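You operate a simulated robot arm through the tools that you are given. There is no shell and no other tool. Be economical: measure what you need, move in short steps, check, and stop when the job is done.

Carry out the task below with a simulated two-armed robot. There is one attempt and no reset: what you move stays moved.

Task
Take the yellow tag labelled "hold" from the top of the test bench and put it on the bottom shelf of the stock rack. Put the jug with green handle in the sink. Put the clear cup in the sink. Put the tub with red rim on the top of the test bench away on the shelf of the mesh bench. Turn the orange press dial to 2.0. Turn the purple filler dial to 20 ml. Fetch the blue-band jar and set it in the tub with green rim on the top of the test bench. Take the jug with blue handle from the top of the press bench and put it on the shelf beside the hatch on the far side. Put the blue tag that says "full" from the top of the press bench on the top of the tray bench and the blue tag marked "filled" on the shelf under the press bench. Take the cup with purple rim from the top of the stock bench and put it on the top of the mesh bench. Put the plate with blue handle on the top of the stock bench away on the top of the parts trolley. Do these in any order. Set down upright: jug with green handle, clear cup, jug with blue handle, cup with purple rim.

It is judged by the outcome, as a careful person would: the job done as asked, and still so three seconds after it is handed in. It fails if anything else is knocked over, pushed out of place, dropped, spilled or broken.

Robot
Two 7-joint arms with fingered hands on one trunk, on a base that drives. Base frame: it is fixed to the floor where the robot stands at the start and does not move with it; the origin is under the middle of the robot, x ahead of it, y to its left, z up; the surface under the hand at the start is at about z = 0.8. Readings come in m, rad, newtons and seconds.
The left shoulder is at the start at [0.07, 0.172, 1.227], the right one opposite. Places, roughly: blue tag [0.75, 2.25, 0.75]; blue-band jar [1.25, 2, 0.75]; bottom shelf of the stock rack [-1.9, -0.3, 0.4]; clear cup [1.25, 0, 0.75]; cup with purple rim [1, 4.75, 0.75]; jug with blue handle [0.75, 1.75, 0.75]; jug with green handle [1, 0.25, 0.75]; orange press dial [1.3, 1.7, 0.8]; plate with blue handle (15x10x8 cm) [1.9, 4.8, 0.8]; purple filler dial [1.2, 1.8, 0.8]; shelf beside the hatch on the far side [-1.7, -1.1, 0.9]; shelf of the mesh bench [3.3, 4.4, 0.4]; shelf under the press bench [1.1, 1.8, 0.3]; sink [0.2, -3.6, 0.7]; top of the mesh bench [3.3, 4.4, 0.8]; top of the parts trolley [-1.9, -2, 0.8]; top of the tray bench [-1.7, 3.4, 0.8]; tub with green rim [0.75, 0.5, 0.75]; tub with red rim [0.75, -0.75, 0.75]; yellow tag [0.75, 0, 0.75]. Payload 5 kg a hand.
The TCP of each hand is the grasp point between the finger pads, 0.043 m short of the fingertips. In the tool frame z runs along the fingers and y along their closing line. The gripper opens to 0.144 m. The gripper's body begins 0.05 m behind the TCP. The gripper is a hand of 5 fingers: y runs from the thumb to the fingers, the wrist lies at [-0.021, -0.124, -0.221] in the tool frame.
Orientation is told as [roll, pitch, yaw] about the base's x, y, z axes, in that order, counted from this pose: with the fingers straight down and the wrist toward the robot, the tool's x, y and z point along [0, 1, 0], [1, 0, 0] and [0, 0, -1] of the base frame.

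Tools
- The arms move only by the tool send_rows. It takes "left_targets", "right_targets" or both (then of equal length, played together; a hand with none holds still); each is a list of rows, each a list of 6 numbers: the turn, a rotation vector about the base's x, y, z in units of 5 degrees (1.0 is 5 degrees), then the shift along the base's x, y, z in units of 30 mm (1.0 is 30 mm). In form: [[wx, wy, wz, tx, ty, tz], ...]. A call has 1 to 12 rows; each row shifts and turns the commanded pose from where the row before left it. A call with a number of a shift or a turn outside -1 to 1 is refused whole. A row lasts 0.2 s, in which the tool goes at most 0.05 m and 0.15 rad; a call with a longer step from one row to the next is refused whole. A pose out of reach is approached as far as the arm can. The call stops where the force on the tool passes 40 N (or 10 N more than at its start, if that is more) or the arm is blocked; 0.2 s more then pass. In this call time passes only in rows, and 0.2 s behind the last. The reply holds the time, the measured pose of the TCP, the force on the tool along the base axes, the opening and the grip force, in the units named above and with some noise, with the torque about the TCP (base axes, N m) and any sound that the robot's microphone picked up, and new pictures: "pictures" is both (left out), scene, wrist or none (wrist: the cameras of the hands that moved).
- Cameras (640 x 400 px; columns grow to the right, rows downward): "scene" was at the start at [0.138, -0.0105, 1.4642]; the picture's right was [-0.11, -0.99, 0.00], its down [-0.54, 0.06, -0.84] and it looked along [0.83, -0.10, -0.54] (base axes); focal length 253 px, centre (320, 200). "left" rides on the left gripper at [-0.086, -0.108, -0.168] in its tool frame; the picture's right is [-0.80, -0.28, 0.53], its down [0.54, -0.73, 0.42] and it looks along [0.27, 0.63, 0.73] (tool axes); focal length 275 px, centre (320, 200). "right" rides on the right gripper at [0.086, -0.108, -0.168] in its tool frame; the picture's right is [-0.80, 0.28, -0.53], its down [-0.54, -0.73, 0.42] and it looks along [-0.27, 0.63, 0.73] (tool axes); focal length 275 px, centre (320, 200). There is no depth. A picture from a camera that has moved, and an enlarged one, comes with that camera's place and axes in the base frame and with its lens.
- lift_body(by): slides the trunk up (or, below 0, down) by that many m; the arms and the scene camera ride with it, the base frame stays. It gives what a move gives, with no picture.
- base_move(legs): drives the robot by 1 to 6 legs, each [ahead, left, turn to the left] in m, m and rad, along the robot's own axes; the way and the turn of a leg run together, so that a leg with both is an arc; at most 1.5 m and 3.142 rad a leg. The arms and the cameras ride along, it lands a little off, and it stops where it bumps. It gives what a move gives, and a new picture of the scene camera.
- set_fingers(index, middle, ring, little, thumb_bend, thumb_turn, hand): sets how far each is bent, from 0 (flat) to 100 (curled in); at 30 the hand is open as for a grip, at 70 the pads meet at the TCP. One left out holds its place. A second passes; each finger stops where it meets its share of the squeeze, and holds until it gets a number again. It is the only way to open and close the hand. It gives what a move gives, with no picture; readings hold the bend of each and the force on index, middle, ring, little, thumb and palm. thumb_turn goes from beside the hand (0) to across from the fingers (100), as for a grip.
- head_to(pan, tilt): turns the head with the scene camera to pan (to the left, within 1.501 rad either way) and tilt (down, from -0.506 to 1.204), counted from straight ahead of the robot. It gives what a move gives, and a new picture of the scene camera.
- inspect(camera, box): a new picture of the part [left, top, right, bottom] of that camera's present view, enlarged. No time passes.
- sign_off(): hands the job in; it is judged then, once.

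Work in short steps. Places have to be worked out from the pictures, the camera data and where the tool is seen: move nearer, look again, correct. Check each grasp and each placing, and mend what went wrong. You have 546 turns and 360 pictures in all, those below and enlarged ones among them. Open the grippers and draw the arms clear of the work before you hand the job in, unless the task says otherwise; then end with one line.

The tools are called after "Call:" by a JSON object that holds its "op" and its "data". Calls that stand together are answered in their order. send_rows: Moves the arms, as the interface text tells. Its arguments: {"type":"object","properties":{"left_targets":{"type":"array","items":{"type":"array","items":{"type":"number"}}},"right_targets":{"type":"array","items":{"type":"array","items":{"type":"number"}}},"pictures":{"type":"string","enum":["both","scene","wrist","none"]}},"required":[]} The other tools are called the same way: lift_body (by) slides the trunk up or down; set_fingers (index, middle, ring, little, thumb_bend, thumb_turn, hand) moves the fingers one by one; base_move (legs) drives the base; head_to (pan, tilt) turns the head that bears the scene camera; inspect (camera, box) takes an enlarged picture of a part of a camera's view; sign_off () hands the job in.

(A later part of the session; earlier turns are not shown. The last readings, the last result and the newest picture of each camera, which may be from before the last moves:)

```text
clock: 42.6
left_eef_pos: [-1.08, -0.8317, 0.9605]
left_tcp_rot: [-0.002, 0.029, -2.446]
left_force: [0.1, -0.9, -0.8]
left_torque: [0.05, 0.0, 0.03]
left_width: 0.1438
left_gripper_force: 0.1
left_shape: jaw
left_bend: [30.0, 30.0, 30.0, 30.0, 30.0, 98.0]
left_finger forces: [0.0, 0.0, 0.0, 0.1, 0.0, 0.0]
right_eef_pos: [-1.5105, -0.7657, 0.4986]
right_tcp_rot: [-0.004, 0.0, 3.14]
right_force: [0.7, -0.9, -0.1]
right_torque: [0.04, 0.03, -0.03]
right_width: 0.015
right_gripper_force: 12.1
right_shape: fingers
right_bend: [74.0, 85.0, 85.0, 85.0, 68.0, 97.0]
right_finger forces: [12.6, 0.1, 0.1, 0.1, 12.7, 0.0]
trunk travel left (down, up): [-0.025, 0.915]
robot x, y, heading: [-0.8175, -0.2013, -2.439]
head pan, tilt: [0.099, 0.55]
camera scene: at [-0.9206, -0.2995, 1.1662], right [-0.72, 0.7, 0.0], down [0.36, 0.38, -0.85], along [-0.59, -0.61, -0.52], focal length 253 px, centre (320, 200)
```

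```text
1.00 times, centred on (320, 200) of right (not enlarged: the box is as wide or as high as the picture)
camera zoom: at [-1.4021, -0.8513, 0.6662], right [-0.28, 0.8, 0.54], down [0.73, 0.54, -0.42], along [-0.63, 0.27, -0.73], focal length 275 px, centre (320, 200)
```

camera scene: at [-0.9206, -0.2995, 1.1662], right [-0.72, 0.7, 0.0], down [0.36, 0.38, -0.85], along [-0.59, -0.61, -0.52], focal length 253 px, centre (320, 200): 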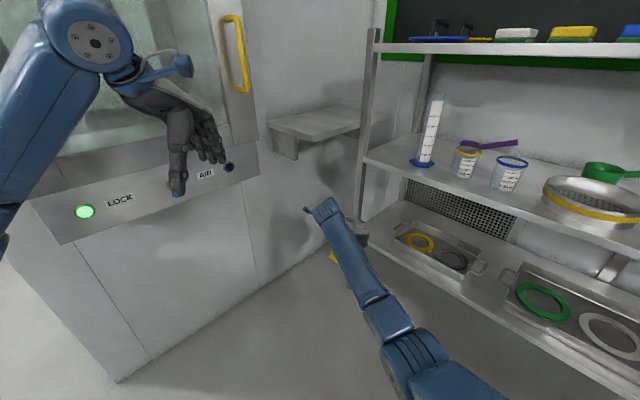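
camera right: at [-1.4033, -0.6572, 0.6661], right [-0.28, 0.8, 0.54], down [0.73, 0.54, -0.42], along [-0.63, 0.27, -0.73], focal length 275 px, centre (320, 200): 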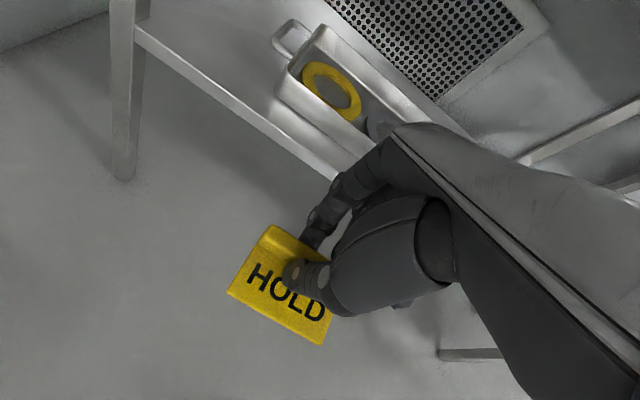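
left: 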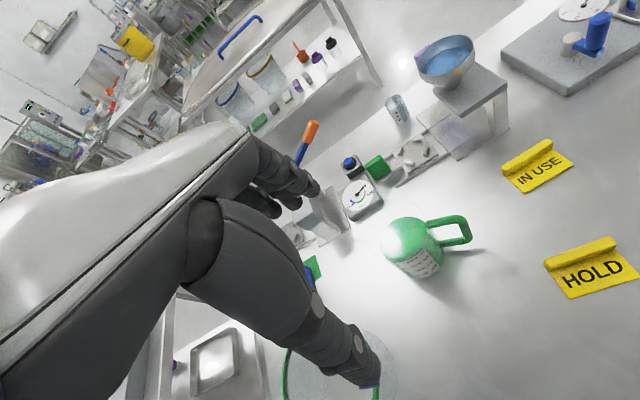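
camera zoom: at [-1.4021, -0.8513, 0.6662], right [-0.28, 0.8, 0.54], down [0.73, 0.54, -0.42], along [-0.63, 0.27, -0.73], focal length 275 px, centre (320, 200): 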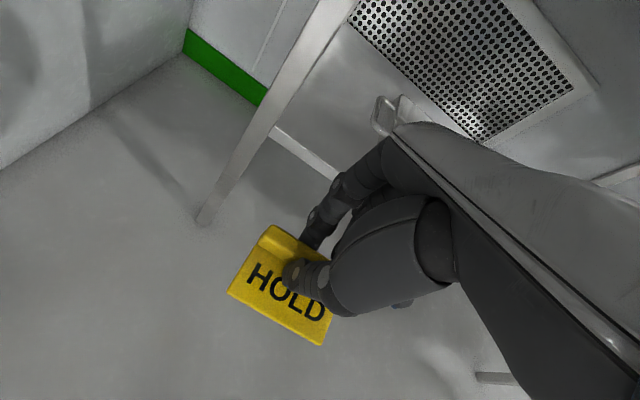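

Gap between post (y≈-0.858) and tray handle (y≈-0.74): I aim for y≈-0.79. Driving in toward the shelf most of the way.

Call:
{"op": "base_move", "data": {"legs": [[0.158, -0.107, 0]]}}

Call:
{"op": "inspect", "data": {"camera": "right", "box": [0, 0, 640, 400]}}

```text
clock: 44.2
left_eef_pos: [-1.2713, -0.8513, 0.9601]
left_tcp_rot: [0.0, 0.029, -2.445]
left_force: [-1.5, -0.9, -0.5]
left_torque: [0.03, -0.04, -0.03]
left_width: 0.1439
left_gripper_force: 0.0
left_shape: jaw
left_bend: [30.0, 30.0, 30.0, 30.0, 30.0, 98.0]
left_finger forces: [0.0, 0.1, 0.0, 0.0, 0.1, 0.0]
right_eef_pos: [-1.7026, -0.786, 0.4992]
right_tcp_rot: [-0.001, 0.002, 3.139]
right_force: [-0.1, 0.4, -0.6]
right_torque: [-0.03, -0.03, -0.01]
right_width: 0.0148
right_gripper_force: 12.7
right_shape: fingers
right_bend: [74.0, 85.0, 85.0, 85.0, 68.0, 97.0]
right_finger forces: [12.5, 0.0, 0.1, 0.1, 12.6, 0.0]
trunk travel left (down, up): [-0.025, 0.915]
robot x, y, heading: [-1.0084, -0.221, -2.442]
head pan, tilt: [0.099, 0.55]
camera scene: at [-1.1115, -0.3198, 1.1662], right [-0.72, 0.7, 0.0], down [0.36, 0.38, -0.85], along [-0.59, -0.61, -0.52], focal length 253 px, centre (320, 200)
```

scene: 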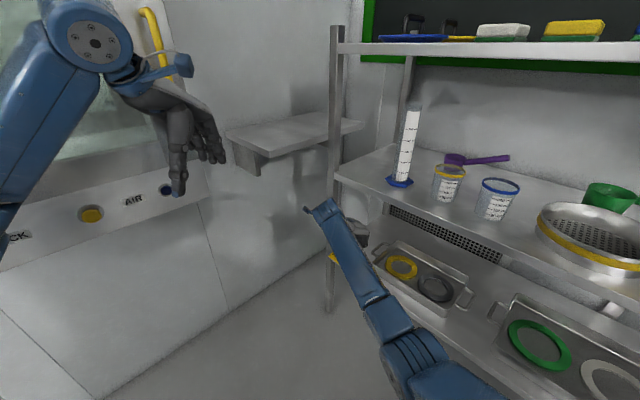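

```text
1.00 times, centred on (320, 200) of right (not enlarged: the box is as wide or as high as the picture)
camera zoom: at [-1.5932, -0.8715, 0.6661], right [-0.28, 0.8, 0.54], down [0.73, 0.54, -0.42], along [-0.63, 0.27, -0.73], focal length 275 px, centre (320, 200)
```

zoom: 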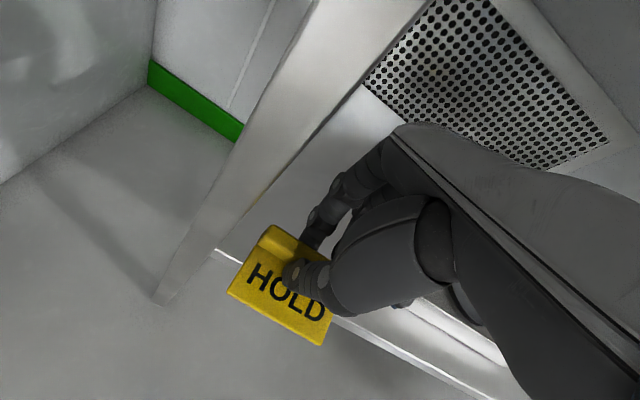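

The wrist would come close to the middle shelf's lip, so I tilt the hand 10° (fingers forward) and move in another 7 cm.

Call:
{"op": "send_rows", "data": {"right_targets": [[0, 1, 0, 0, -0.1, 0.3], [0, 1, 0, -0.3, 0, 0], [0, 0, 0, -0.7, 0, 0], [0, 0, 0, -0.7, 0, 0], [0, 0, 0, -0.7, 0, 0]]}}

```text
clock: 45.4
left_eef_pos: [-1.2716, -0.8514, 0.9598]
left_tcp_rot: [0.0, 0.027, -2.445]
left_force: [-0.3, -0.3, -0.6]
left_torque: [0.0, 0.01, 0.01]
left_width: 0.1437
left_gripper_force: 0.0
left_shape: jaw
left_bend: [30.0, 30.0, 30.0, 30.0, 30.0, 98.0]
left_finger forces: [0.1, 0.0, 0.0, 0.0, 0.0, 0.0]
right_eef_pos: [-1.7739, -0.7891, 0.5076]
right_tcp_rot: [-0.002, -0.174, 3.138]
right_force: [-0.5, -1.1, -0.4]
right_torque: [0.0, -0.01, 0.0]
right_width: 0.0147
right_gripper_force: 12.8
right_shape: fingers
right_bend: [74.0, 85.0, 85.0, 85.0, 69.0, 97.0]
right_finger forces: [12.6, 0.0, 0.1, 0.0, 12.5, 0.1]
trunk travel left (down, up): [-0.025, 0.915]
robot x, y, heading: [-1.0068, -0.2253, -2.437]
head pan, tilt: [0.099, 0.55]
camera scene: at [-1.1107, -0.3196, 1.1663], right [-0.72, 0.7, 0.0], down [0.36, 0.38, -0.85], along [-0.59, -0.61, -0.52], focal length 253 px, centre (320, 200)
camera right: at [-1.6366, -0.8749, 0.6534], right [-0.19, 0.8, 0.58], down [0.64, 0.54, -0.54], along [-0.74, 0.27, -0.61], focal length 275 px, centre (320, 200)
```

scene: 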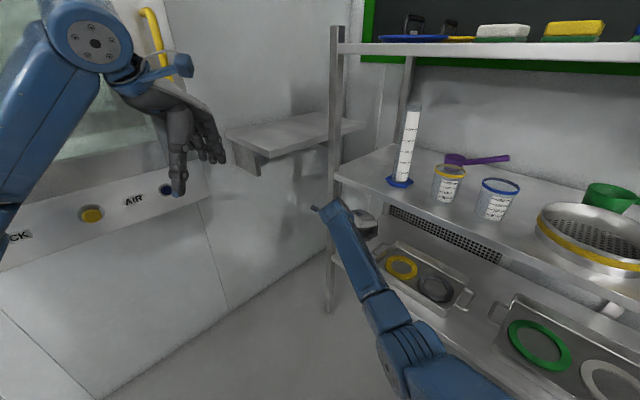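
right: 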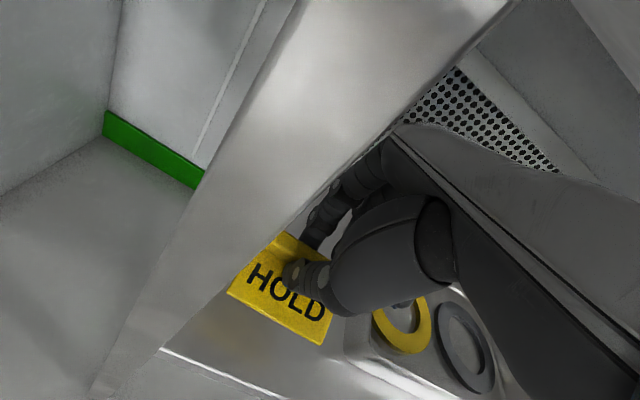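

Tag is over the shelf with its front edge about 1.4 cm inside. I lower until it touches.

Call:
{"op": "send_rows", "data": {"right_targets": [[0, 0, 0, -0.2, 0, -0.3], [0, 0, 0, 0, 0, -0.2], [0, -0.5, 0, 0, 0, -0.1]], "pictures": "wrist"}}

```text
clock: 46.2
left_eef_pos: [-1.2708, -0.8512, 0.9615]
left_tcp_rot: [0.0, 0.028, -2.446]
left_force: [-0.5, -0.8, 0.7]
left_torque: [-0.01, -0.03, 0.02]
left_width: 0.1439
left_gripper_force: 0.0
left_shape: jaw
left_bend: [30.0, 30.0, 30.0, 30.0, 30.0, 98.0]
left_finger forces: [0.0, 0.0, 0.0, 0.0, 0.0, 0.0]
right_eef_pos: [-1.7805, -0.7884, 0.4903]
right_tcp_rot: [-0.001, -0.133, 3.136]
right_force: [1.0, -0.6, 0.1]
right_torque: [0.02, -0.02, -0.01]
right_width: 0.0149
right_gripper_force: 12.0
right_shape: fingers
right_bend: [74.0, 85.0, 85.0, 85.0, 69.0, 97.0]
right_finger forces: [12.5, 0.1, 0.0, 0.0, 12.6, 0.0]
trunk travel left (down, up): [-0.025, 0.915]
robot x, y, heading: [-1.007, -0.222, -2.439]
head pan, tilt: [0.099, 0.55]
camera right: at [-1.6496, -0.8743, 0.6423], right [-0.21, 0.8, 0.57], down [0.67, 0.54, -0.51], along [-0.72, 0.27, -0.64], focal length 275 px, centre (320, 200)
```

right: 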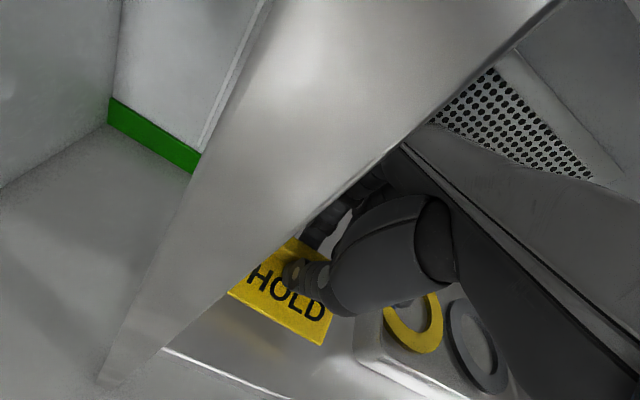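

No contact yet; lowering further.

Call:
{"op": "send_rows", "data": {"right_targets": [[0, -0.5, 0, 0, 0, -0.2], [0, 0, 0, 0, 0, -0.2], [0, 0, 0, 0, 0, -0.2], [0, 0, 0, 0, 0, -0.2]], "pictures": "none"}}

```text
clock: 47.2
left_eef_pos: [-1.271, -0.8512, 0.9621]
left_tcp_rot: [-0.001, 0.028, -2.446]
left_force: [0.0, -0.2, 0.9]
left_torque: [-0.02, 0.0, 0.0]
left_width: 0.1439
left_gripper_force: 0.0
left_shape: jaw
left_bend: [30.0, 30.0, 30.0, 30.0, 30.0, 98.0]
left_finger forces: [0.0, 0.0, 0.1, 0.0, 0.0, 0.0]
right_eef_pos: [-1.7806, -0.7887, 0.466]
right_tcp_rot: [-0.001, -0.087, 3.138]
right_force: [0.2, 0.7, 0.0]
right_torque: [0.0, -0.01, 0.01]
right_width: 0.0148
right_gripper_force: 12.8
right_shape: fingers
right_bend: [74.0, 85.0, 85.0, 85.0, 69.0, 97.0]
right_finger forces: [12.5, 0.0, 0.1, 0.0, 12.6, 0.0]
trunk travel left (down, up): [-0.025, 0.915]
robot x, y, heading: [-1.0102, -0.2225, -2.441]
head pan, tilt: [0.099, 0.55]
```

Call:
{"op": "send_rows", "data": {"right_targets": [[0, 0, 0, 0, 0, -0.2], [0, 0, 0, 0, 0, -0.2], [0, 0, 0, 0, 0, -0.2]], "pictures": "wrist"}}

```text
clock: 48.0
left_eef_pos: [-1.2689, -0.8505, 0.9637]
left_tcp_rot: [0.001, 0.026, -2.446]
left_force: [0.0, 0.0, 0.2]
left_torque: [0.0, -0.01, 0.0]
left_width: 0.1441
left_gripper_force: 0.0
left_shape: jaw
left_bend: [30.0, 30.0, 30.0, 30.0, 30.0, 98.0]
left_finger forces: [0.0, 0.0, 0.0, 0.0, 0.0, 0.0]
right_eef_pos: [-1.7804, -0.7892, 0.4538]
right_tcp_rot: [0.001, -0.091, 3.138]
right_force: [1.1, 2.5, 17.8]
right_torque: [-0.28, -0.69, 0.02]
right_width: 0.0146
right_gripper_force: 27.8
right_shape: fingers
right_bend: [73.0, 85.0, 85.0, 85.0, 72.0, 97.0]
right_finger forces: [15.6, 0.0, 0.1, 0.1, 40.2, 0.0]
trunk travel left (down, up): [-0.025, 0.915]
robot x, y, heading: [-1.0074, -0.2231, -2.439]
head pan, tilt: [0.099, 0.55]
camera right: at [-1.6562, -0.8741, 0.6101], right [-0.23, 0.8, 0.56], down [0.69, 0.54, -0.49], along [-0.69, 0.27, -0.67], focal length 275 px, centre (320, 200)
```

right: 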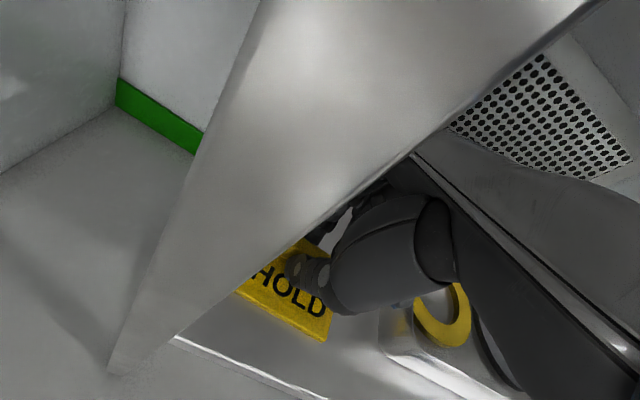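

Contact with the shelf at TCP 0.454. I release and check.

Call:
{"op": "set_fingers", "data": {"hand": "right", "index": 55, "middle": 55, "ring": 55, "little": 55, "thumb_bend": 50}}

Call:
{"op": "send_rows", "data": {"right_targets": [[0, 0, 0, 0, 0, 0.5], [0, 0, 0, 0, 0, 0.5], [0, 0.3, 0, 0, 0, 0.5], [0, 0.5, 0, 0.2, 0, 0.3]], "pictures": "wrist"}}

```text
clock: 48.5
left_eef_pos: [-1.2699, -0.8511, 0.9598]
left_tcp_rot: [0.001, 0.028, -2.445]
left_force: [-0.4, -0.2, -0.3]
left_torque: [0.06, -0.06, 0.03]
left_width: 0.1435
left_gripper_force: 0.1
left_shape: jaw
left_bend: [30.0, 30.0, 30.0, 30.0, 30.0, 98.0]
left_finger forces: [0.0, 0.1, 0.1, 0.0, 0.1, 0.1]
right_eef_pos: [-1.7818, -0.7928, 0.4585]
right_tcp_rot: [0.007, -0.099, 3.142]
right_force: [1.9, 1.8, 19.9]
right_torque: [0.61, 0.18, -0.15]
right_width: 0.0695
right_gripper_force: 9.3
right_shape: fingers
right_bend: [55.0, 78.0, 55.0, 55.0, 50.0, 98.0]
right_finger forces: [0.0, 11.3, 0.0, 5.9, 1.6, 0.0]
trunk travel left (down, up): [-0.025, 0.915]
robot x, y, heading: [-1.0094, -0.2211, -2.436]
head pan, tilt: [0.099, 0.55]
stopped (right hand): the force on the tool passed its limit at 42 N (the readings are from after the stop); the commanded pose is now the measured one
```

```text
clock: 49.5
left_eef_pos: [-1.2699, -0.8519, 0.9609]
left_tcp_rot: [0.0, 0.027, -2.445]
left_force: [0.2, 0.6, 0.3]
left_torque: [0.0, 0.0, 0.0]
left_width: 0.1438
left_gripper_force: 0.1
left_shape: jaw
left_bend: [30.0, 30.0, 30.0, 30.0, 30.0, 98.0]
left_finger forces: [0.0, 0.0, 0.1, 0.0, 0.1, 0.0]
right_eef_pos: [-1.774, -0.7918, 0.507]
right_tcp_rot: [0.005, -0.165, 3.142]
right_force: [0.1, 0.3, -0.3]
right_torque: [0.04, 0.02, 0.01]
right_width: 0.069
right_gripper_force: 0.0
right_shape: fingers
right_bend: [55.0, 55.0, 55.0, 55.0, 50.0, 98.0]
right_finger forces: [0.0, 0.1, 0.0, 0.0, 0.1, 0.1]
trunk travel left (down, up): [-0.025, 0.915]
robot x, y, heading: [-1.0074, -0.2239, -2.443]
head pan, tilt: [0.099, 0.55]
camera right: at [-1.6389, -0.876, 0.6561], right [-0.19, 0.8, 0.57], down [0.65, 0.54, -0.54], along [-0.74, 0.26, -0.62], focal length 275 px, centre (320, 200)
```

right: 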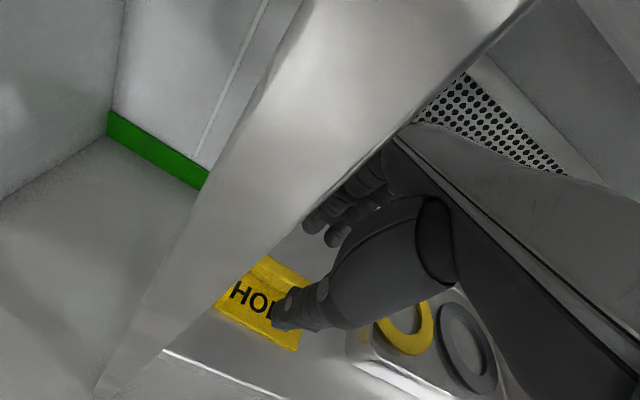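

The tag lies on the shelf. I withdraw the hand and back away.

Call:
{"op": "send_rows", "data": {"right_targets": [[0, 0, 0, 0.9, 0, 0], [0, 0, 0, 1, 0, 0], [0, 0, 0, 1, 0, 0], [0, 0, 0, 1, 0, 0], [0, 0, 0, 1, 0, 0], [0, -0.9, 0, 1, 0, 0], [0, -0.9, 0, 0.5, 0, 0]], "pictures": "none"}}

Call:
{"op": "base_move", "data": {"legs": [[-0.4, 0, 0]]}}

Call:
{"op": "inspect", "data": {"camera": "scene", "box": [280, 150, 480, 300]}}

```text
clock: 50.8
left_eef_pos: [-1.2712, -0.8513, 0.9618]
left_tcp_rot: [-0.001, 0.028, -2.446]
left_force: [0.2, 0.2, -0.2]
left_torque: [-0.03, -0.02, 0.01]
left_width: 0.1441
left_gripper_force: 0.0
left_shape: jaw
left_bend: [30.0, 30.0, 30.0, 30.0, 30.0, 98.0]
left_finger forces: [0.0, 0.1, 0.0, 0.0, 0.0, 0.0]
right_eef_pos: [-1.728, -0.7267, 0.5108]
right_tcp_rot: [-0.051, -0.256, 3.062]
right_force: [0.3, -0.5, 0.4]
right_torque: [0.02, 0.04, -0.03]
right_width: 0.0695
right_gripper_force: 0.0
right_shape: fingers
right_bend: [55.0, 55.0, 55.0, 55.0, 50.0, 98.0]
right_finger forces: [0.1, 0.0, 0.0, 0.0, 0.0, 0.0]
trunk travel left (down, up): [-0.025, 0.915]
robot x, y, heading: [-1.0106, -0.2236, -2.437]
head pan, tilt: [0.099, 0.55]
stopped in row 6 (right hand): the arm was blocked; the commanded pose is now the measured one
```

```text
clock: 53.2
left_eef_pos: [-0.9676, -0.593, 0.962]
left_tcp_rot: [0.001, 0.026, -2.449]
left_force: [0.0, -0.6, 0.0]
left_torque: [-0.04, 0.04, 0.01]
left_width: 0.1442
left_gripper_force: 0.0
left_shape: jaw
left_bend: [30.0, 30.0, 30.0, 30.0, 30.0, 98.0]
left_finger forces: [0.1, 0.0, 0.0, 0.1, 0.0, 0.0]
right_eef_pos: [-1.4228, -0.4653, 0.5127]
right_tcp_rot: [-0.052, -0.255, 3.059]
right_force: [-0.5, 0.2, 1.0]
right_torque: [0.02, -0.01, 0.01]
right_width: 0.0697
right_gripper_force: 0.0
right_shape: fingers
right_bend: [55.0, 55.0, 55.0, 55.0, 50.0, 98.0]
right_finger forces: [0.0, 0.1, 0.0, 0.0, 0.1, 0.1]
trunk travel left (down, up): [-0.025, 0.915]
robot x, y, heading: [-0.7013, 0.0355, -2.444]
head pan, tilt: [0.099, 0.55]
camera scene: at [-0.8051, -0.0615, 1.1665], right [-0.72, 0.7, 0.0], down [0.36, 0.37, -0.85], along [-0.6, -0.61, -0.52], focal length 253 px, centre (320, 200)
```

scene: 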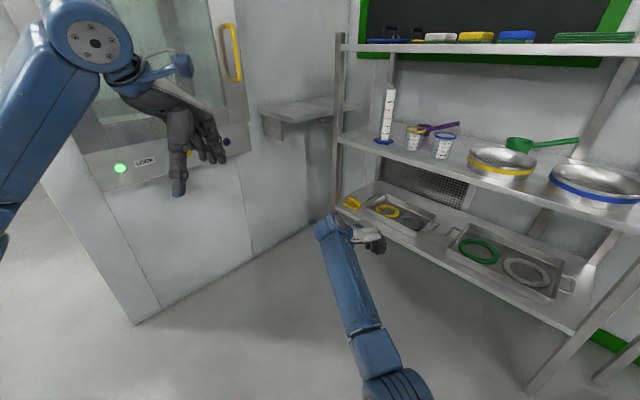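

```text
2.67 times, centred on (380, 225) of scene
camera zoom: at [-0.8051, -0.0615, 1.1665], right [-0.72, 0.7, 0.0], down [0.36, 0.37, -0.85], along [-0.6, -0.61, -0.52], focal length 675 px, centre (160, 133)
```

zoom: 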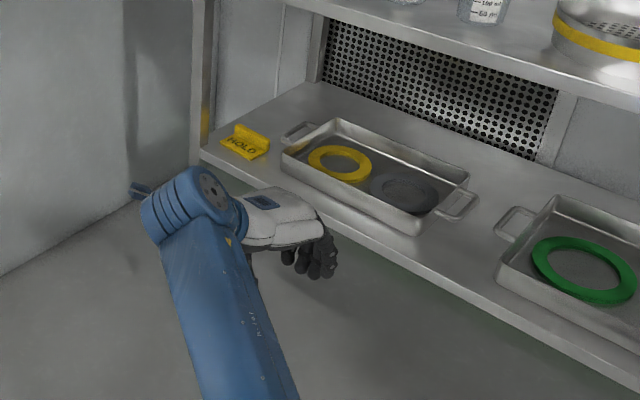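

The tag sits well on the bottom shelf. I raise the trunk and restore the right hand's carry pose.

Call:
{"op": "lift_body", "data": {"by": 0.3}}

Call:
{"op": "send_rows", "data": {"right_targets": [[-0.05, -0.26, 0.82, 0, 0.85, 0.93], [-0.05, -0.26, 0.82, 0, 0.85, 0.93], [-0.05, -0.26, 0.82, 0, 0.85, 0.93], [-0.05, -0.26, 0.82, 0, 0.85, 0.93], [-0.05, -0.26, 0.82, 0, 0.85, 0.93], [-0.05, -0.26, 0.82, 0, 0.85, 0.93], [-0.05, -0.26, 0.82, 0, 0.85, 0.93], [-0.05, -0.26, 0.82, 0, 0.85, 0.93], [-0.05, -0.26, 0.82, 0, 0.85, 0.93], [-0.05, -0.26, 0.82, 0, 0.85, 0.93], [-0.05, -0.26, 0.82, 0, 0.85, 0.93]], "pictures": "none"}}

Call:
{"op": "set_fingers", "data": {"hand": "right", "index": 30, "middle": 30, "ring": 30, "little": 30, "thumb_bend": 30}}

```text
clock: 56.2
left_eef_pos: [-0.9672, -0.5941, 1.2601]
left_tcp_rot: [0.002, 0.028, -2.448]
left_force: [1.0, 0.1, 0.3]
left_torque: [0.02, -0.01, -0.02]
left_width: 0.1438
left_gripper_force: 0.1
left_shape: jaw
left_bend: [30.0, 30.0, 30.0, 30.0, 30.0, 98.0]
left_finger forces: [0.1, 0.0, 0.0, 0.0, 0.0, 0.0]
right_eef_pos: [-1.4243, -0.4651, 0.8115]
right_tcp_rot: [-0.052, -0.255, 3.06]
right_force: [0.0, -0.7, 0.1]
right_torque: [-0.01, -0.01, 0.02]
right_width: 0.0697
right_gripper_force: 0.0
right_shape: fingers
right_bend: [55.0, 55.0, 55.0, 55.0, 50.0, 98.0]
right_finger forces: [0.0, 0.0, 0.0, 0.2, 0.1, 0.1]
trunk travel left (down, up): [-0.325, 0.615]
robot x, y, heading: [-0.7038, 0.0351, -2.446]
head pan, tilt: [0.099, 0.55]
```

```text
clock: 58.6
left_eef_pos: [-0.9705, -0.5925, 1.2608]
left_tcp_rot: [0.001, 0.028, -2.449]
left_force: [-0.3, -0.7, -0.5]
left_torque: [-0.02, -0.01, -0.05]
left_width: 0.1437
left_gripper_force: 0.0
left_shape: jaw
left_bend: [30.0, 30.0, 30.0, 30.0, 30.0, 98.0]
left_finger forces: [0.0, 0.0, 0.0, 0.1, 0.0, 0.0]
right_eef_pos: [-1.4683, -0.1816, 1.0885]
right_tcp_rot: [0.034, -0.04, -2.476]
right_force: [-0.1, -0.1, -1.4]
right_torque: [-0.06, -0.11, 0.01]
right_width: 0.0694
right_gripper_force: 0.1
right_shape: fingers
right_bend: [55.0, 55.0, 55.0, 55.0, 50.0, 98.0]
right_finger forces: [0.1, 0.0, 0.1, 0.0, 0.1, 0.0]
right hand out of reach, approached as far as the arm can: row 11
trunk travel left (down, up): [-0.325, 0.615]
robot x, y, heading: [-0.701, 0.0349, -2.443]
head pan, tilt: [0.099, 0.55]
```

```text
clock: 59.6
left_eef_pos: [-0.9682, -0.5927, 1.2616]
left_tcp_rot: [-0.001, 0.027, -2.447]
left_force: [0.2, 0.3, 0.2]
left_torque: [0.02, -0.04, 0.0]
left_width: 0.1441
left_gripper_force: 0.1
left_shape: jaw
left_bend: [30.0, 30.0, 30.0, 30.0, 30.0, 98.0]
left_finger forces: [0.0, 0.0, 0.1, 0.0, 0.1, 0.0]
right_eef_pos: [-1.4678, -0.1825, 1.0881]
right_tcp_rot: [0.042, -0.039, -2.482]
right_force: [-0.9, -0.1, 0.3]
right_torque: [-0.03, 0.03, 0.0]
right_width: 0.1491
right_gripper_force: 0.0
right_shape: fingers
right_bend: [30.0, 30.0, 30.0, 30.0, 30.0, 98.0]
right_finger forces: [0.1, 0.0, 0.0, 0.1, 0.0, 0.1]
trunk travel left (down, up): [-0.325, 0.615]
robot x, y, heading: [-0.7043, 0.0348, -2.445]
head pan, tilt: [0.099, 0.55]
```

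I drive back to the test bench in two legs.

Call:
{"op": "base_move", "data": {"legs": [[-0.514, 0.477, 0], [0, 0, 2.445]]}}

Call:
{"op": "head_to", "data": {"pan": 0.1, "tilt": 0.55}}

```text
clock: 69.3
left_eef_pos: [0.6009, 0.3091, 1.261]
left_tcp_rot: [0.001, 0.029, -0.001]
left_force: [-0.6, 0.6, -0.4]
left_torque: [0.02, 0.01, 0.01]
left_width: 0.1439
left_gripper_force: 0.1
left_shape: jaw
left_bend: [30.0, 30.0, 30.0, 30.0, 30.0, 98.0]
left_finger forces: [0.0, 0.0, 0.0, 0.0, 0.0, 0.0]
right_eef_pos: [0.7232, -0.3229, 1.093]
right_tcp_rot: [0.043, -0.046, -0.031]
right_force: [0.9, -0.6, -0.4]
right_torque: [0.01, -0.04, 0.01]
right_width: 0.1493
right_gripper_force: 0.0
right_shape: fingers
right_bend: [30.0, 30.0, 30.0, 30.0, 30.0, 98.0]
right_finger forces: [0.0, 0.0, 0.1, 0.0, 0.0, 0.0]
trunk travel left (down, up): [-0.325, 0.615]
robot x, y, heading: [-0.0039, -0.0052, 0.005]
head pan, tilt: [0.099, 0.55]
camera scene: at [0.135, 0.004, 1.4664], right [0.1, -0.99, 0.0], down [-0.52, -0.05, -0.85], along [0.85, 0.09, -0.52], focal length 253 px, centre (320, 200)
```

scene: 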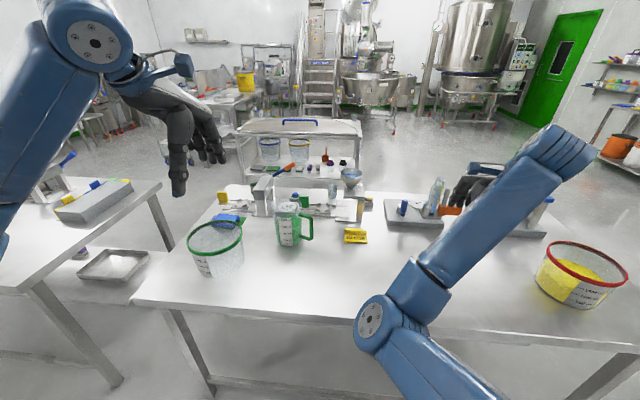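

```text
clock: 69.9
left_eef_pos: [0.6014, 0.3085, 1.2618]
left_tcp_rot: [-0.001, 0.027, -0.001]
left_force: [0.5, 0.4, 0.2]
left_torque: [0.0, 0.03, 0.0]
left_width: 0.1439
left_gripper_force: 0.1
left_shape: jaw
left_bend: [30.0, 30.0, 30.0, 30.0, 30.0, 98.0]
left_finger forces: [0.0, 0.1, 0.0, 0.1, 0.1, 0.1]
right_eef_pos: [0.7232, -0.3248, 1.0942]
right_tcp_rot: [0.039, -0.049, -0.032]
right_force: [-0.4, 0.6, 0.5]
right_torque: [-0.03, 0.0, 0.01]
right_width: 0.1491
right_gripper_force: 0.0
right_shape: fingers
right_bend: [30.0, 30.0, 30.0, 30.0, 30.0, 98.0]
right_finger forces: [0.0, 0.1, 0.0, 0.0, 0.0, 0.0]
trunk travel left (down, up): [-0.325, 0.615]
robot x, y, heading: [-0.0028, -0.0037, 0.005]
head pan, tilt: [0.099, 0.55]
camera scene: at [0.1351, 0.0041, 1.4664], right [0.1, -0.99, 0.0], down [-0.52, -0.06, -0.85], along [0.85, 0.09, -0.52], focal length 253 px, centre (320, 200)
```

scene: 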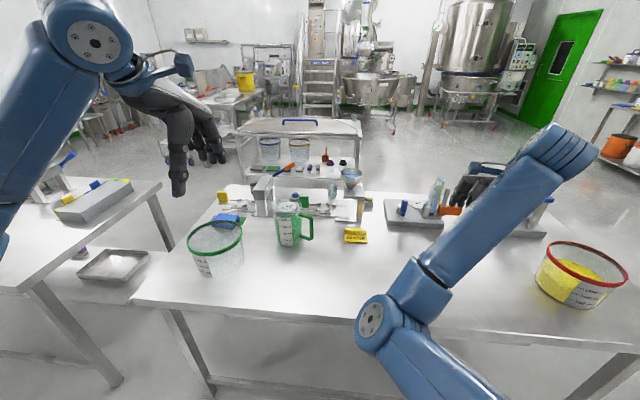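

The right elbow is now folded inward. I move the right hand back to its starting pose and see whether the arm unfolds.

Call:
{"op": "send_rows", "data": {"right_targets": [[-0.15, 0.18, 0.12, 0.2, -0.4, 0.6], [-0.15, 0.18, 0.12, 0.2, -0.4, 0.6], [-0.15, 0.18, 0.12, 0.2, -0.4, 0.6], [0, 0, 0, 0.2, -0.4, 0.6], [0, 0, 0, 0.2, -0.4, 0.6]], "pictures": "scene"}}

```text
clock: 71.1
left_eef_pos: [0.6012, 0.3096, 1.2608]
left_tcp_rot: [0.0, 0.027, 0.001]
left_force: [0.0, 0.3, 0.9]
left_torque: [0.0, -0.02, 0.01]
left_width: 0.1437
left_gripper_force: 0.1
left_shape: jaw
left_bend: [30.0, 30.0, 30.0, 30.0, 30.0, 98.0]
left_finger forces: [0.1, 0.1, 0.1, 0.0, 0.0, 0.0]
right_eef_pos: [0.7533, -0.3842, 1.1837]
right_tcp_rot: [0.004, -0.001, 0.002]
right_force: [0.4, -0.1, 0.1]
right_torque: [0.03, 0.02, -0.04]
right_width: 0.1492
right_gripper_force: 0.2
right_shape: fingers
right_bend: [30.0, 30.0, 30.0, 30.0, 30.0, 98.0]
right_finger forces: [0.0, 0.0, 0.0, 0.0, 0.0, 0.1]
trunk travel left (down, up): [-0.325, 0.615]
robot x, y, heading: [-0.001, -0.0072, 0.005]
head pan, tilt: [0.099, 0.55]
camera scene: at [0.1348, 0.0034, 1.4663], right [0.1, -0.99, 0.0], down [-0.52, -0.05, -0.85], along [0.85, 0.09, -0.52], focal length 253 px, centre (320, 200)
```

scene: 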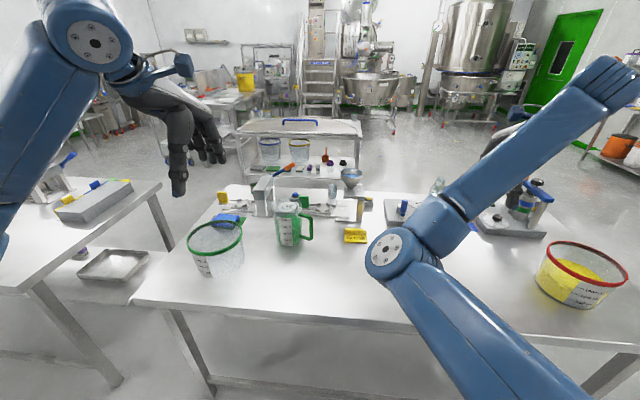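

The elbow is still inward. I try stretching the arm out to the right so that it can unfold.

Call:
{"op": "send_rows", "data": {"right_targets": [[0, 0, 0, 0.4, -1, 0], [0, 0, 0, 0.4, -1, 0], [0, 0, 0, 0.4, -1, 0], [0, 0, 0, 0.4, -1, 0], [0, 0, 0, 0.4, -1, 0], [0, 0, 0, 0.4, -1, 0], [0, 0, 0, 0.4, -1, 0], [0, 0, 0, 0.4, -1, 0], [0, 0, 0, 0.4, -1, 0], [0, 0, 0, 0.4, -1, 0]], "pictures": "scene"}}

```text
clock: 73.3
left_eef_pos: [0.6003, 0.307, 1.2619]
left_tcp_rot: [0.0, 0.026, 0.0]
left_force: [0.2, 0.6, -0.1]
left_torque: [0.02, -0.03, -0.01]
left_width: 0.1438
left_gripper_force: 0.0
left_shape: jaw
left_bend: [30.0, 30.0, 30.0, 30.0, 30.0, 98.0]
left_finger forces: [0.0, 0.0, 0.1, 0.1, 0.0, 0.1]
right_eef_pos: [0.875, -0.685, 1.1818]
right_tcp_rot: [0.006, -0.001, 0.002]
right_force: [0.0, -1.0, -0.4]
right_torque: [0.03, 0.05, -0.03]
right_width: 0.1493
right_gripper_force: 0.1
right_shape: fingers
right_bend: [30.0, 30.0, 30.0, 30.0, 30.0, 98.0]
right_finger forces: [0.0, 0.0, 0.1, 0.1, 0.0, 0.0]
trunk travel left (down, up): [-0.325, 0.615]
robot x, y, heading: [-0.0044, -0.0011, 0.006]
head pan, tilt: [0.099, 0.55]
camera scene: at [0.1348, 0.0021, 1.4664], right [0.11, -0.99, 0.0], down [-0.52, -0.05, -0.85], along [0.85, 0.09, -0.52], focal length 253 px, centre (320, 200)
```

scene: 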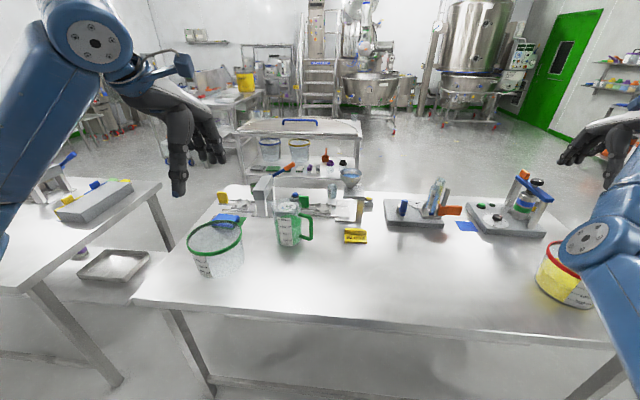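

Call:
{"op": "send_rows", "data": {"right_targets": [[0, 0, 0, 0.6, -1, 0], [0, 0, 0, 0.6, -1, 0], [0, 0, 0, 0.6, -1, 0], [0, 0, 0, 0.6, -1, 0], [0, 0, 0, -0.5, 1, 0.5], [0, 0, 0, -0.5, 1, 0.5], [0, 0, 0, -0.5, 1, 0.5], [0, 0, 0, -0.5, 1, 0.5], [0, 0, 0, -0.5, 1, 0.5], [0, 0, 0, -0.5, 1, 0.5]], "pictures": "scene"}}

```text
clock: 75.5
left_eef_pos: [0.6009, 0.3087, 1.2619]
left_tcp_rot: [-0.001, 0.027, 0.002]
left_force: [-0.1, -0.6, -0.9]
left_torque: [-0.02, 0.0, -0.02]
left_width: 0.144
left_gripper_force: 0.1
left_shape: jaw
left_bend: [30.0, 30.0, 30.0, 30.0, 30.0, 98.0]
left_finger forces: [0.0, 0.0, 0.1, 0.0, 0.0, 0.0]
right_eef_pos: [0.8157, -0.5803, 1.2655]
right_tcp_rot: [0.002, -0.001, 0.002]
right_force: [0.1, 1.7, 0.7]
right_torque: [-0.03, 0.05, 0.02]
right_width: 0.1496
right_gripper_force: 0.1
right_shape: fingers
right_bend: [30.0, 30.0, 30.0, 30.0, 30.0, 97.0]
right_finger forces: [0.0, 0.1, 0.0, 0.0, 0.0, 0.0]
right hand out of reach, approached as far as the arm can: row 3, 4
trunk travel left (down, up): [-0.325, 0.615]
robot x, y, heading: [-0.0055, -0.0055, 0.006]
head pan, tilt: [0.099, 0.55]
camera scene: at [0.1349, 0.0046, 1.4664], right [0.1, -0.99, 0.0], down [-0.52, -0.06, -0.85], along [0.85, 0.09, -0.52], focal length 253 px, centre (320, 200)
```

scene: 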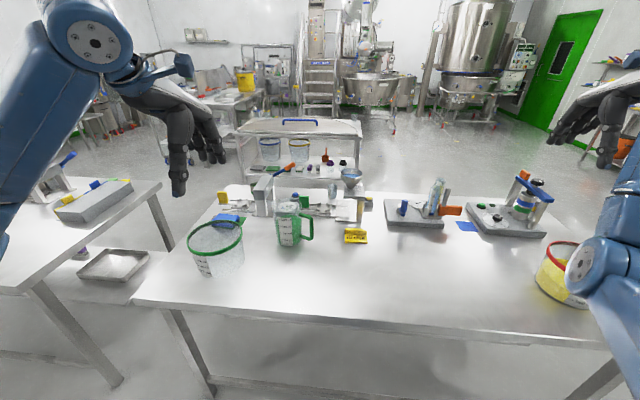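

Call:
{"op": "send_rows", "data": {"right_targets": [[0, 0, 0, -0.8, 0.6, 0], [0, 0, 0, -0.8, 0.6, 0], [0, 0, 0, -0.8, 0.6, 0], [0, 0, 0, -0.8, 0.6, 0], [0, 0, 0, -0.8, 0.6, 0], [0, 0, 0, 0.6, 0.6, 0], [0, 0, 0, 0.6, 0.6, -0.3], [0, 0, 0, 0.6, 0.6, -0.3], [0, 0, 0, 0.6, 0.6, -0.3], [0, 0, 0, 0.2, 0.6, -0.3]], "pictures": "scene"}}

```text
clock: 77.7
left_eef_pos: [0.601, 0.3088, 1.2599]
left_tcp_rot: [0.0, 0.028, 0.0]
left_force: [0.3, -0.3, 0.4]
left_torque: [-0.01, -0.03, 0.0]
left_width: 0.1441
left_gripper_force: 0.1
left_shape: jaw
left_bend: [30.0, 30.0, 30.0, 30.0, 30.0, 98.0]
left_finger forces: [0.0, 0.0, 0.0, 0.0, 0.1, 0.0]
right_eef_pos: [0.774, -0.4025, 1.2278]
right_tcp_rot: [0.0, -0.003, 0.002]
right_force: [-0.7, -0.3, 0.0]
right_torque: [0.02, -0.03, -0.05]
right_width: 0.1498
right_gripper_force: 0.0
right_shape: fingers
right_bend: [30.0, 30.0, 30.0, 30.0, 30.0, 98.0]
right_finger forces: [0.0, 0.0, 0.0, 0.0, 0.0, 0.1]
trunk travel left (down, up): [-0.325, 0.615]
robot x, y, heading: [-0.0018, -0.0089, 0.005]
head pan, tilt: [0.099, 0.55]
camera scene: at [0.1351, 0.0041, 1.4664], right [0.1, -0.99, 0.0], down [-0.52, -0.05, -0.85], along [0.85, 0.09, -0.52], focal length 253 px, centre (320, 200)
```

scene: 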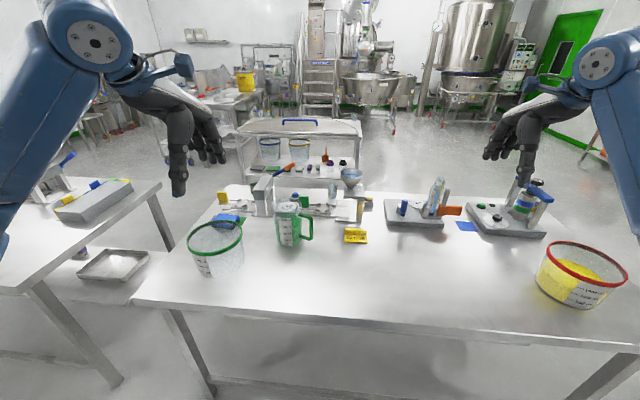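

The right elbow is out again. Now I look closely at the jug and clear cup.

Call:
{"op": "inspect", "data": {"camera": "scene", "box": [180, 160, 380, 290]}}

```text
3.08 times, centred on (280, 225) of scene
camera zoom: at [0.1351, 0.0041, 1.4664], right [0.1, -0.99, 0.0], down [-0.52, -0.05, -0.85], along [0.85, 0.09, -0.52], focal length 779 px, centre (443, 123)
```

zoom: 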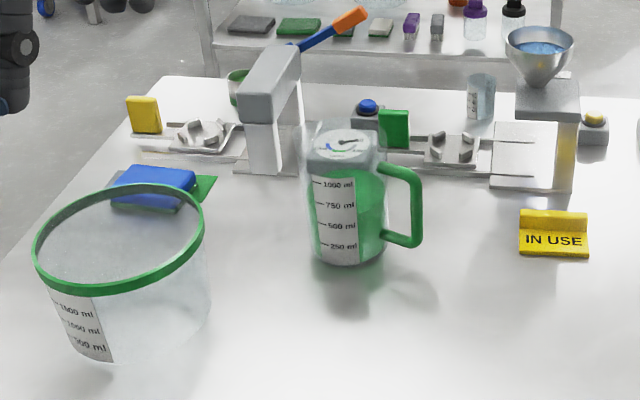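

Clear cup at about [1.245, 0.06], jug at about [0.93, 0.21]. I drive forward toward the table and will take the cup with the left hand first.

Call:
{"op": "base_move", "data": {"legs": [[0.22, 0.08, 0]]}}

```text
clock: 79.4
left_eef_pos: [0.8198, 0.3898, 1.2622]
left_tcp_rot: [-0.001, 0.029, 0.001]
left_force: [0.3, -1.0, 0.2]
left_torque: [-0.05, 0.03, 0.02]
left_width: 0.1441
left_gripper_force: 0.1
left_shape: jaw
left_bend: [30.0, 30.0, 30.0, 30.0, 30.0, 98.0]
left_finger forces: [0.1, 0.1, 0.1, 0.0, 0.1, 0.0]
right_eef_pos: [0.9935, -0.321, 1.2278]
right_tcp_rot: [0.002, -0.003, 0.002]
right_force: [0.3, 0.0, -1.0]
right_torque: [0.0, -0.02, 0.01]
right_width: 0.1495
right_gripper_force: 0.0
right_shape: fingers
right_bend: [30.0, 30.0, 30.0, 30.0, 30.0, 98.0]
right_finger forces: [0.0, 0.1, 0.0, 0.0, 0.0, 0.0]
trunk travel left (down, up): [-0.325, 0.615]
robot x, y, heading: [0.2146, 0.077, 0.007]
head pan, tilt: [0.099, 0.55]
camera scene: at [0.3534, 0.085, 1.4665], right [0.1, -0.99, 0.0], down [-0.52, -0.05, -0.85], along [0.85, 0.09, -0.52], focal length 253 px, centre (320, 200)
```

scene: 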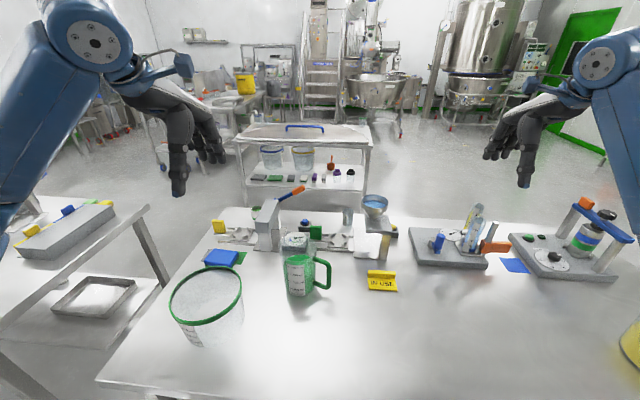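

Not blocked. I edge forward a bit more, then bring the left hand high over the cup with a slight yaw.

Call:
{"op": "base_move", "data": {"legs": [[0.07, 0, 0]]}}

Call:
{"op": "send_rows", "data": {"left_targets": [[0, 0, -0.3, 0.85, -0.85, -0.1], [0, 0, -0.3, 0.85, -0.85, -0.1], [0, 0, -0.3, 0.85, -0.85, -0.1], [0, 0, -0.3, 0.85, -0.85, -0.1], [0, 0, -0.3, 0.85, -0.85, -0.1], [0, 0, -0.3, 0.85, -0.85, -0.1], [0, 0, -0.3, 0.85, -0.85, -0.1], [0, 0, -0.3, 0.85, -0.85, -0.1], [0, 0, -0.3, 0.85, -0.85, -0.1], [0, 0, -0.3, 0.85, -0.85, -0.1]]}}

```text
clock: 80.4
left_eef_pos: [0.8866, 0.3909, 1.2628]
left_tcp_rot: [0.0, 0.026, 0.0]
left_force: [-0.4, -0.2, 0.1]
left_torque: [-0.02, -0.06, -0.03]
left_width: 0.1439
left_gripper_force: 0.0
left_shape: jaw
left_bend: [30.0, 30.0, 30.0, 30.0, 30.0, 98.0]
left_finger forces: [0.0, 0.0, 0.0, 0.0, 0.0, 0.0]
right_eef_pos: [1.0613, -0.3205, 1.2304]
right_tcp_rot: [0.003, -0.004, 0.002]
right_force: [0.4, 0.3, -0.5]
right_torque: [-0.01, 0.06, -0.02]
right_width: 0.1492
right_gripper_force: 0.0
right_shape: fingers
right_bend: [30.0, 30.0, 30.0, 30.0, 30.0, 98.0]
right_finger forces: [0.1, 0.0, 0.1, 0.0, 0.0, 0.1]
trunk travel left (down, up): [-0.325, 0.615]
robot x, y, heading: [0.2852, 0.0763, 0.006]
head pan, tilt: [0.099, 0.55]
camera scene: at [0.4207, 0.0854, 1.4668], right [0.1, -0.99, 0.0], down [-0.52, -0.05, -0.85], along [0.85, 0.09, -0.52], focal length 253 px, centre (320, 200)
```

scene: 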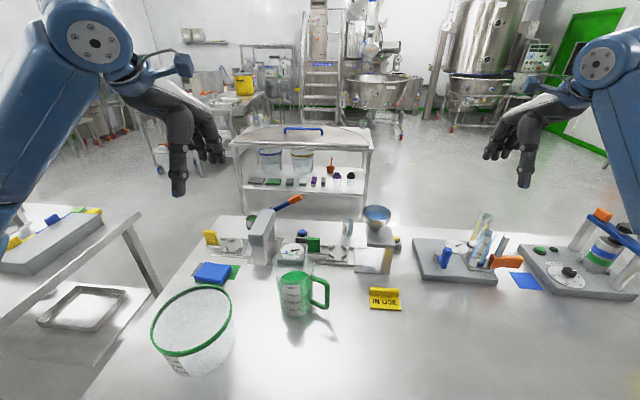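

```text
clock: 82.6
left_eef_pos: [1.1439, 0.1355, 1.2312]
left_tcp_rot: [0.0, 0.027, -0.262]
left_force: [0.1, -0.4, -0.7]
left_torque: [0.03, 0.03, 0.0]
left_width: 0.1442
left_gripper_force: 0.0
left_shape: jaw
left_bend: [30.0, 30.0, 30.0, 30.0, 30.0, 98.0]
left_finger forces: [0.1, 0.0, 0.0, 0.1, 0.0, 0.1]
right_eef_pos: [1.0627, -0.3217, 1.2264]
right_tcp_rot: [0.003, -0.001, 0.002]
right_force: [-0.3, 0.0, -1.3]
right_torque: [0.04, -0.01, -0.02]
right_width: 0.1494
right_gripper_force: 0.1
right_shape: fingers
right_bend: [30.0, 30.0, 30.0, 30.0, 30.0, 98.0]
right_finger forces: [0.0, 0.1, 0.1, 0.0, 0.1, 0.0]
trunk travel left (down, up): [-0.325, 0.615]
robot x, y, heading: [0.2847, 0.0754, 0.003]
head pan, tilt: [0.099, 0.55]
camera scene: at [0.4235, 0.0835, 1.4662], right [0.11, -0.99, 0.0], down [-0.52, -0.05, -0.85], along [0.85, 0.09, -0.52], focal length 253 px, centre (320, 200)
camera left: at [1.0237, 0.0785, 1.4017], right [-0.49, -0.69, -0.53], down [-0.57, 0.72, -0.4], along [0.65, 0.1, -0.75], focal length 275 px, centre (320, 200)
```

scene: 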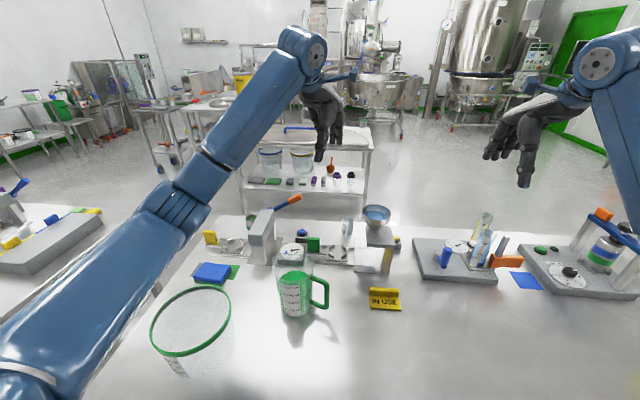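
left: 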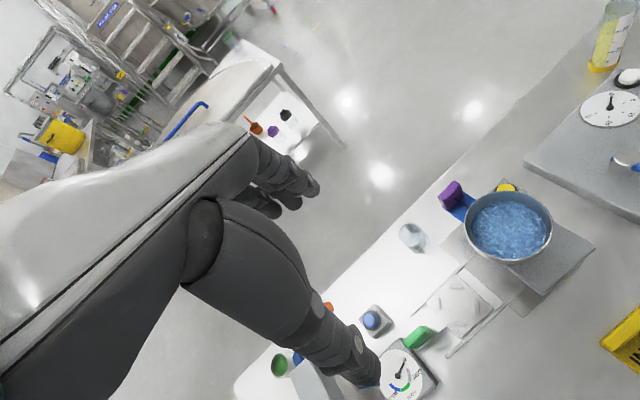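

Cup refined to about [1.256, 0.06]; the liquid-filled funnel is close by at [1.107, -0.02]. I raise the trunk for a steeper forearm, half-close the left hand, and yaw more so the wrist stays clear of the funnel.

Call:
{"op": "lift_body", "data": {"by": 0.12}}

Call:
{"op": "set_fingers", "data": {"hand": "left", "index": 42, "middle": 42, "ring": 42, "little": 42, "thumb_bend": 42}}

Call:
{"op": "send_rows", "data": {"left_targets": [[0, -0.1, -0.5, 0.6, -0.4, -0.9], [0, -0.1, -0.5, 0.6, -0.4, -0.9], [0, -0.1, -0.5, 0.6, -0.4, -0.9], [0, -0.1, -0.5, 0.6, -0.4, -0.9], [0, -0.1, -0.5, 0.6, -0.4, -0.9], [0, 0, -0.5, 0.4, -0.3, -0.9], [0, 0, 0, 0.2, -0.2, -0.9]]}}

```text
clock: 84.1
left_eef_pos: [1.144, 0.1364, 1.3509]
left_tcp_rot: [0.001, 0.029, -0.262]
left_force: [0.1, -0.8, -0.2]
left_torque: [0.03, 0.02, 0.04]
left_width: 0.144
left_gripper_force: 0.1
left_shape: jaw
left_bend: [30.0, 30.0, 30.0, 30.0, 30.0, 98.0]
left_finger forces: [0.0, 0.0, 0.1, 0.0, 0.0, 0.1]
right_eef_pos: [1.0624, -0.3204, 1.3475]
right_tcp_rot: [0.003, -0.001, 0.002]
right_force: [0.3, 0.8, 0.3]
right_torque: [0.0, -0.01, 0.01]
right_width: 0.1492
right_gripper_force: 0.0
right_shape: fingers
right_bend: [30.0, 30.0, 30.0, 30.0, 30.0, 98.0]
right_finger forces: [0.0, 0.0, 0.1, 0.1, 0.0, 0.1]
trunk travel left (down, up): [-0.445, 0.495]
robot x, y, heading: [0.283, 0.0793, 0.003]
head pan, tilt: [0.099, 0.55]
```

```text
clock: 85.1
left_eef_pos: [1.1444, 0.1376, 1.3511]
left_tcp_rot: [0.001, 0.026, -0.262]
left_force: [-0.9, -0.4, -0.7]
left_torque: [0.01, -0.01, -0.02]
left_width: 0.1081
left_gripper_force: 0.1
left_shape: fingers
left_bend: [42.0, 42.0, 42.0, 42.0, 42.0, 98.0]
left_finger forces: [0.1, 0.1, 0.0, 0.1, 0.0, 0.0]
right_eef_pos: [1.0625, -0.321, 1.3484]
right_tcp_rot: [0.003, -0.001, 0.002]
right_force: [-0.4, 0.0, -0.6]
right_torque: [0.0, -0.01, -0.02]
right_width: 0.1493
right_gripper_force: 0.1
right_shape: fingers
right_bend: [30.0, 30.0, 30.0, 30.0, 30.0, 98.0]
right_finger forces: [0.0, 0.1, 0.1, 0.0, 0.1, 0.1]
trunk travel left (down, up): [-0.445, 0.495]
robot x, y, heading: [0.2873, 0.0762, 0.007]
head pan, tilt: [0.099, 0.55]
```

```text
clock: 86.7
left_eef_pos: [1.2539, 0.061, 1.1612]
left_tcp_rot: [0.016, -0.015, -0.524]
left_force: [-0.4, 0.5, 0.6]
left_torque: [0.04, -0.02, -0.03]
left_width: 0.1081
left_gripper_force: 0.1
left_shape: fingers
left_bend: [42.0, 42.0, 42.0, 42.0, 42.0, 98.0]
left_finger forces: [0.0, 0.0, 0.0, 0.0, 0.0, 0.0]
right_eef_pos: [1.0629, -0.3212, 1.3473]
right_tcp_rot: [0.002, -0.001, 0.002]
right_force: [0.6, -0.9, 0.6]
right_torque: [0.03, 0.07, 0.01]
right_width: 0.1494
right_gripper_force: 0.0
right_shape: fingers
right_bend: [30.0, 30.0, 30.0, 30.0, 30.0, 98.0]
right_finger forces: [0.0, 0.1, 0.0, 0.0, 0.0, 0.1]
trunk travel left (down, up): [-0.445, 0.495]
robot x, y, heading: [0.2841, 0.0784, 0.006]
head pan, tilt: [0.099, 0.55]
camera scene: at [0.4237, 0.085, 1.5863], right [0.11, -0.99, 0.0], down [-0.52, -0.05, -0.85], along [0.85, 0.09, -0.52], focal length 253 px, centre (320, 200)
camera left: at [1.1139, 0.0406, 1.3262], right [-0.63, -0.54, -0.55], down [-0.35, 0.84, -0.42], along [0.69, -0.08, -0.72], focal length 275 px, centre (320, 200)
```

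scene: 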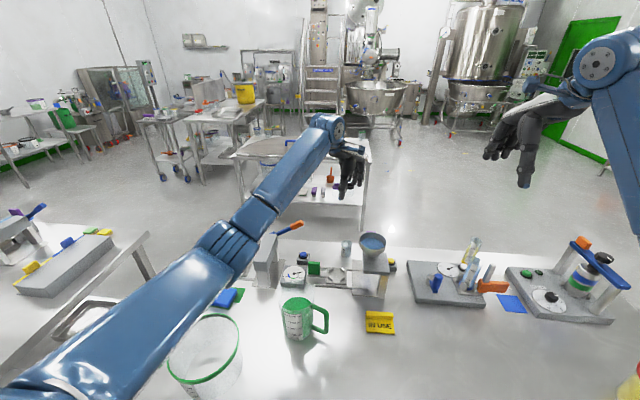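
left: 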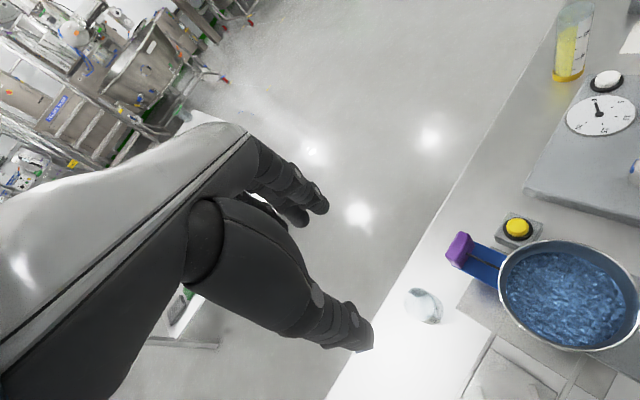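

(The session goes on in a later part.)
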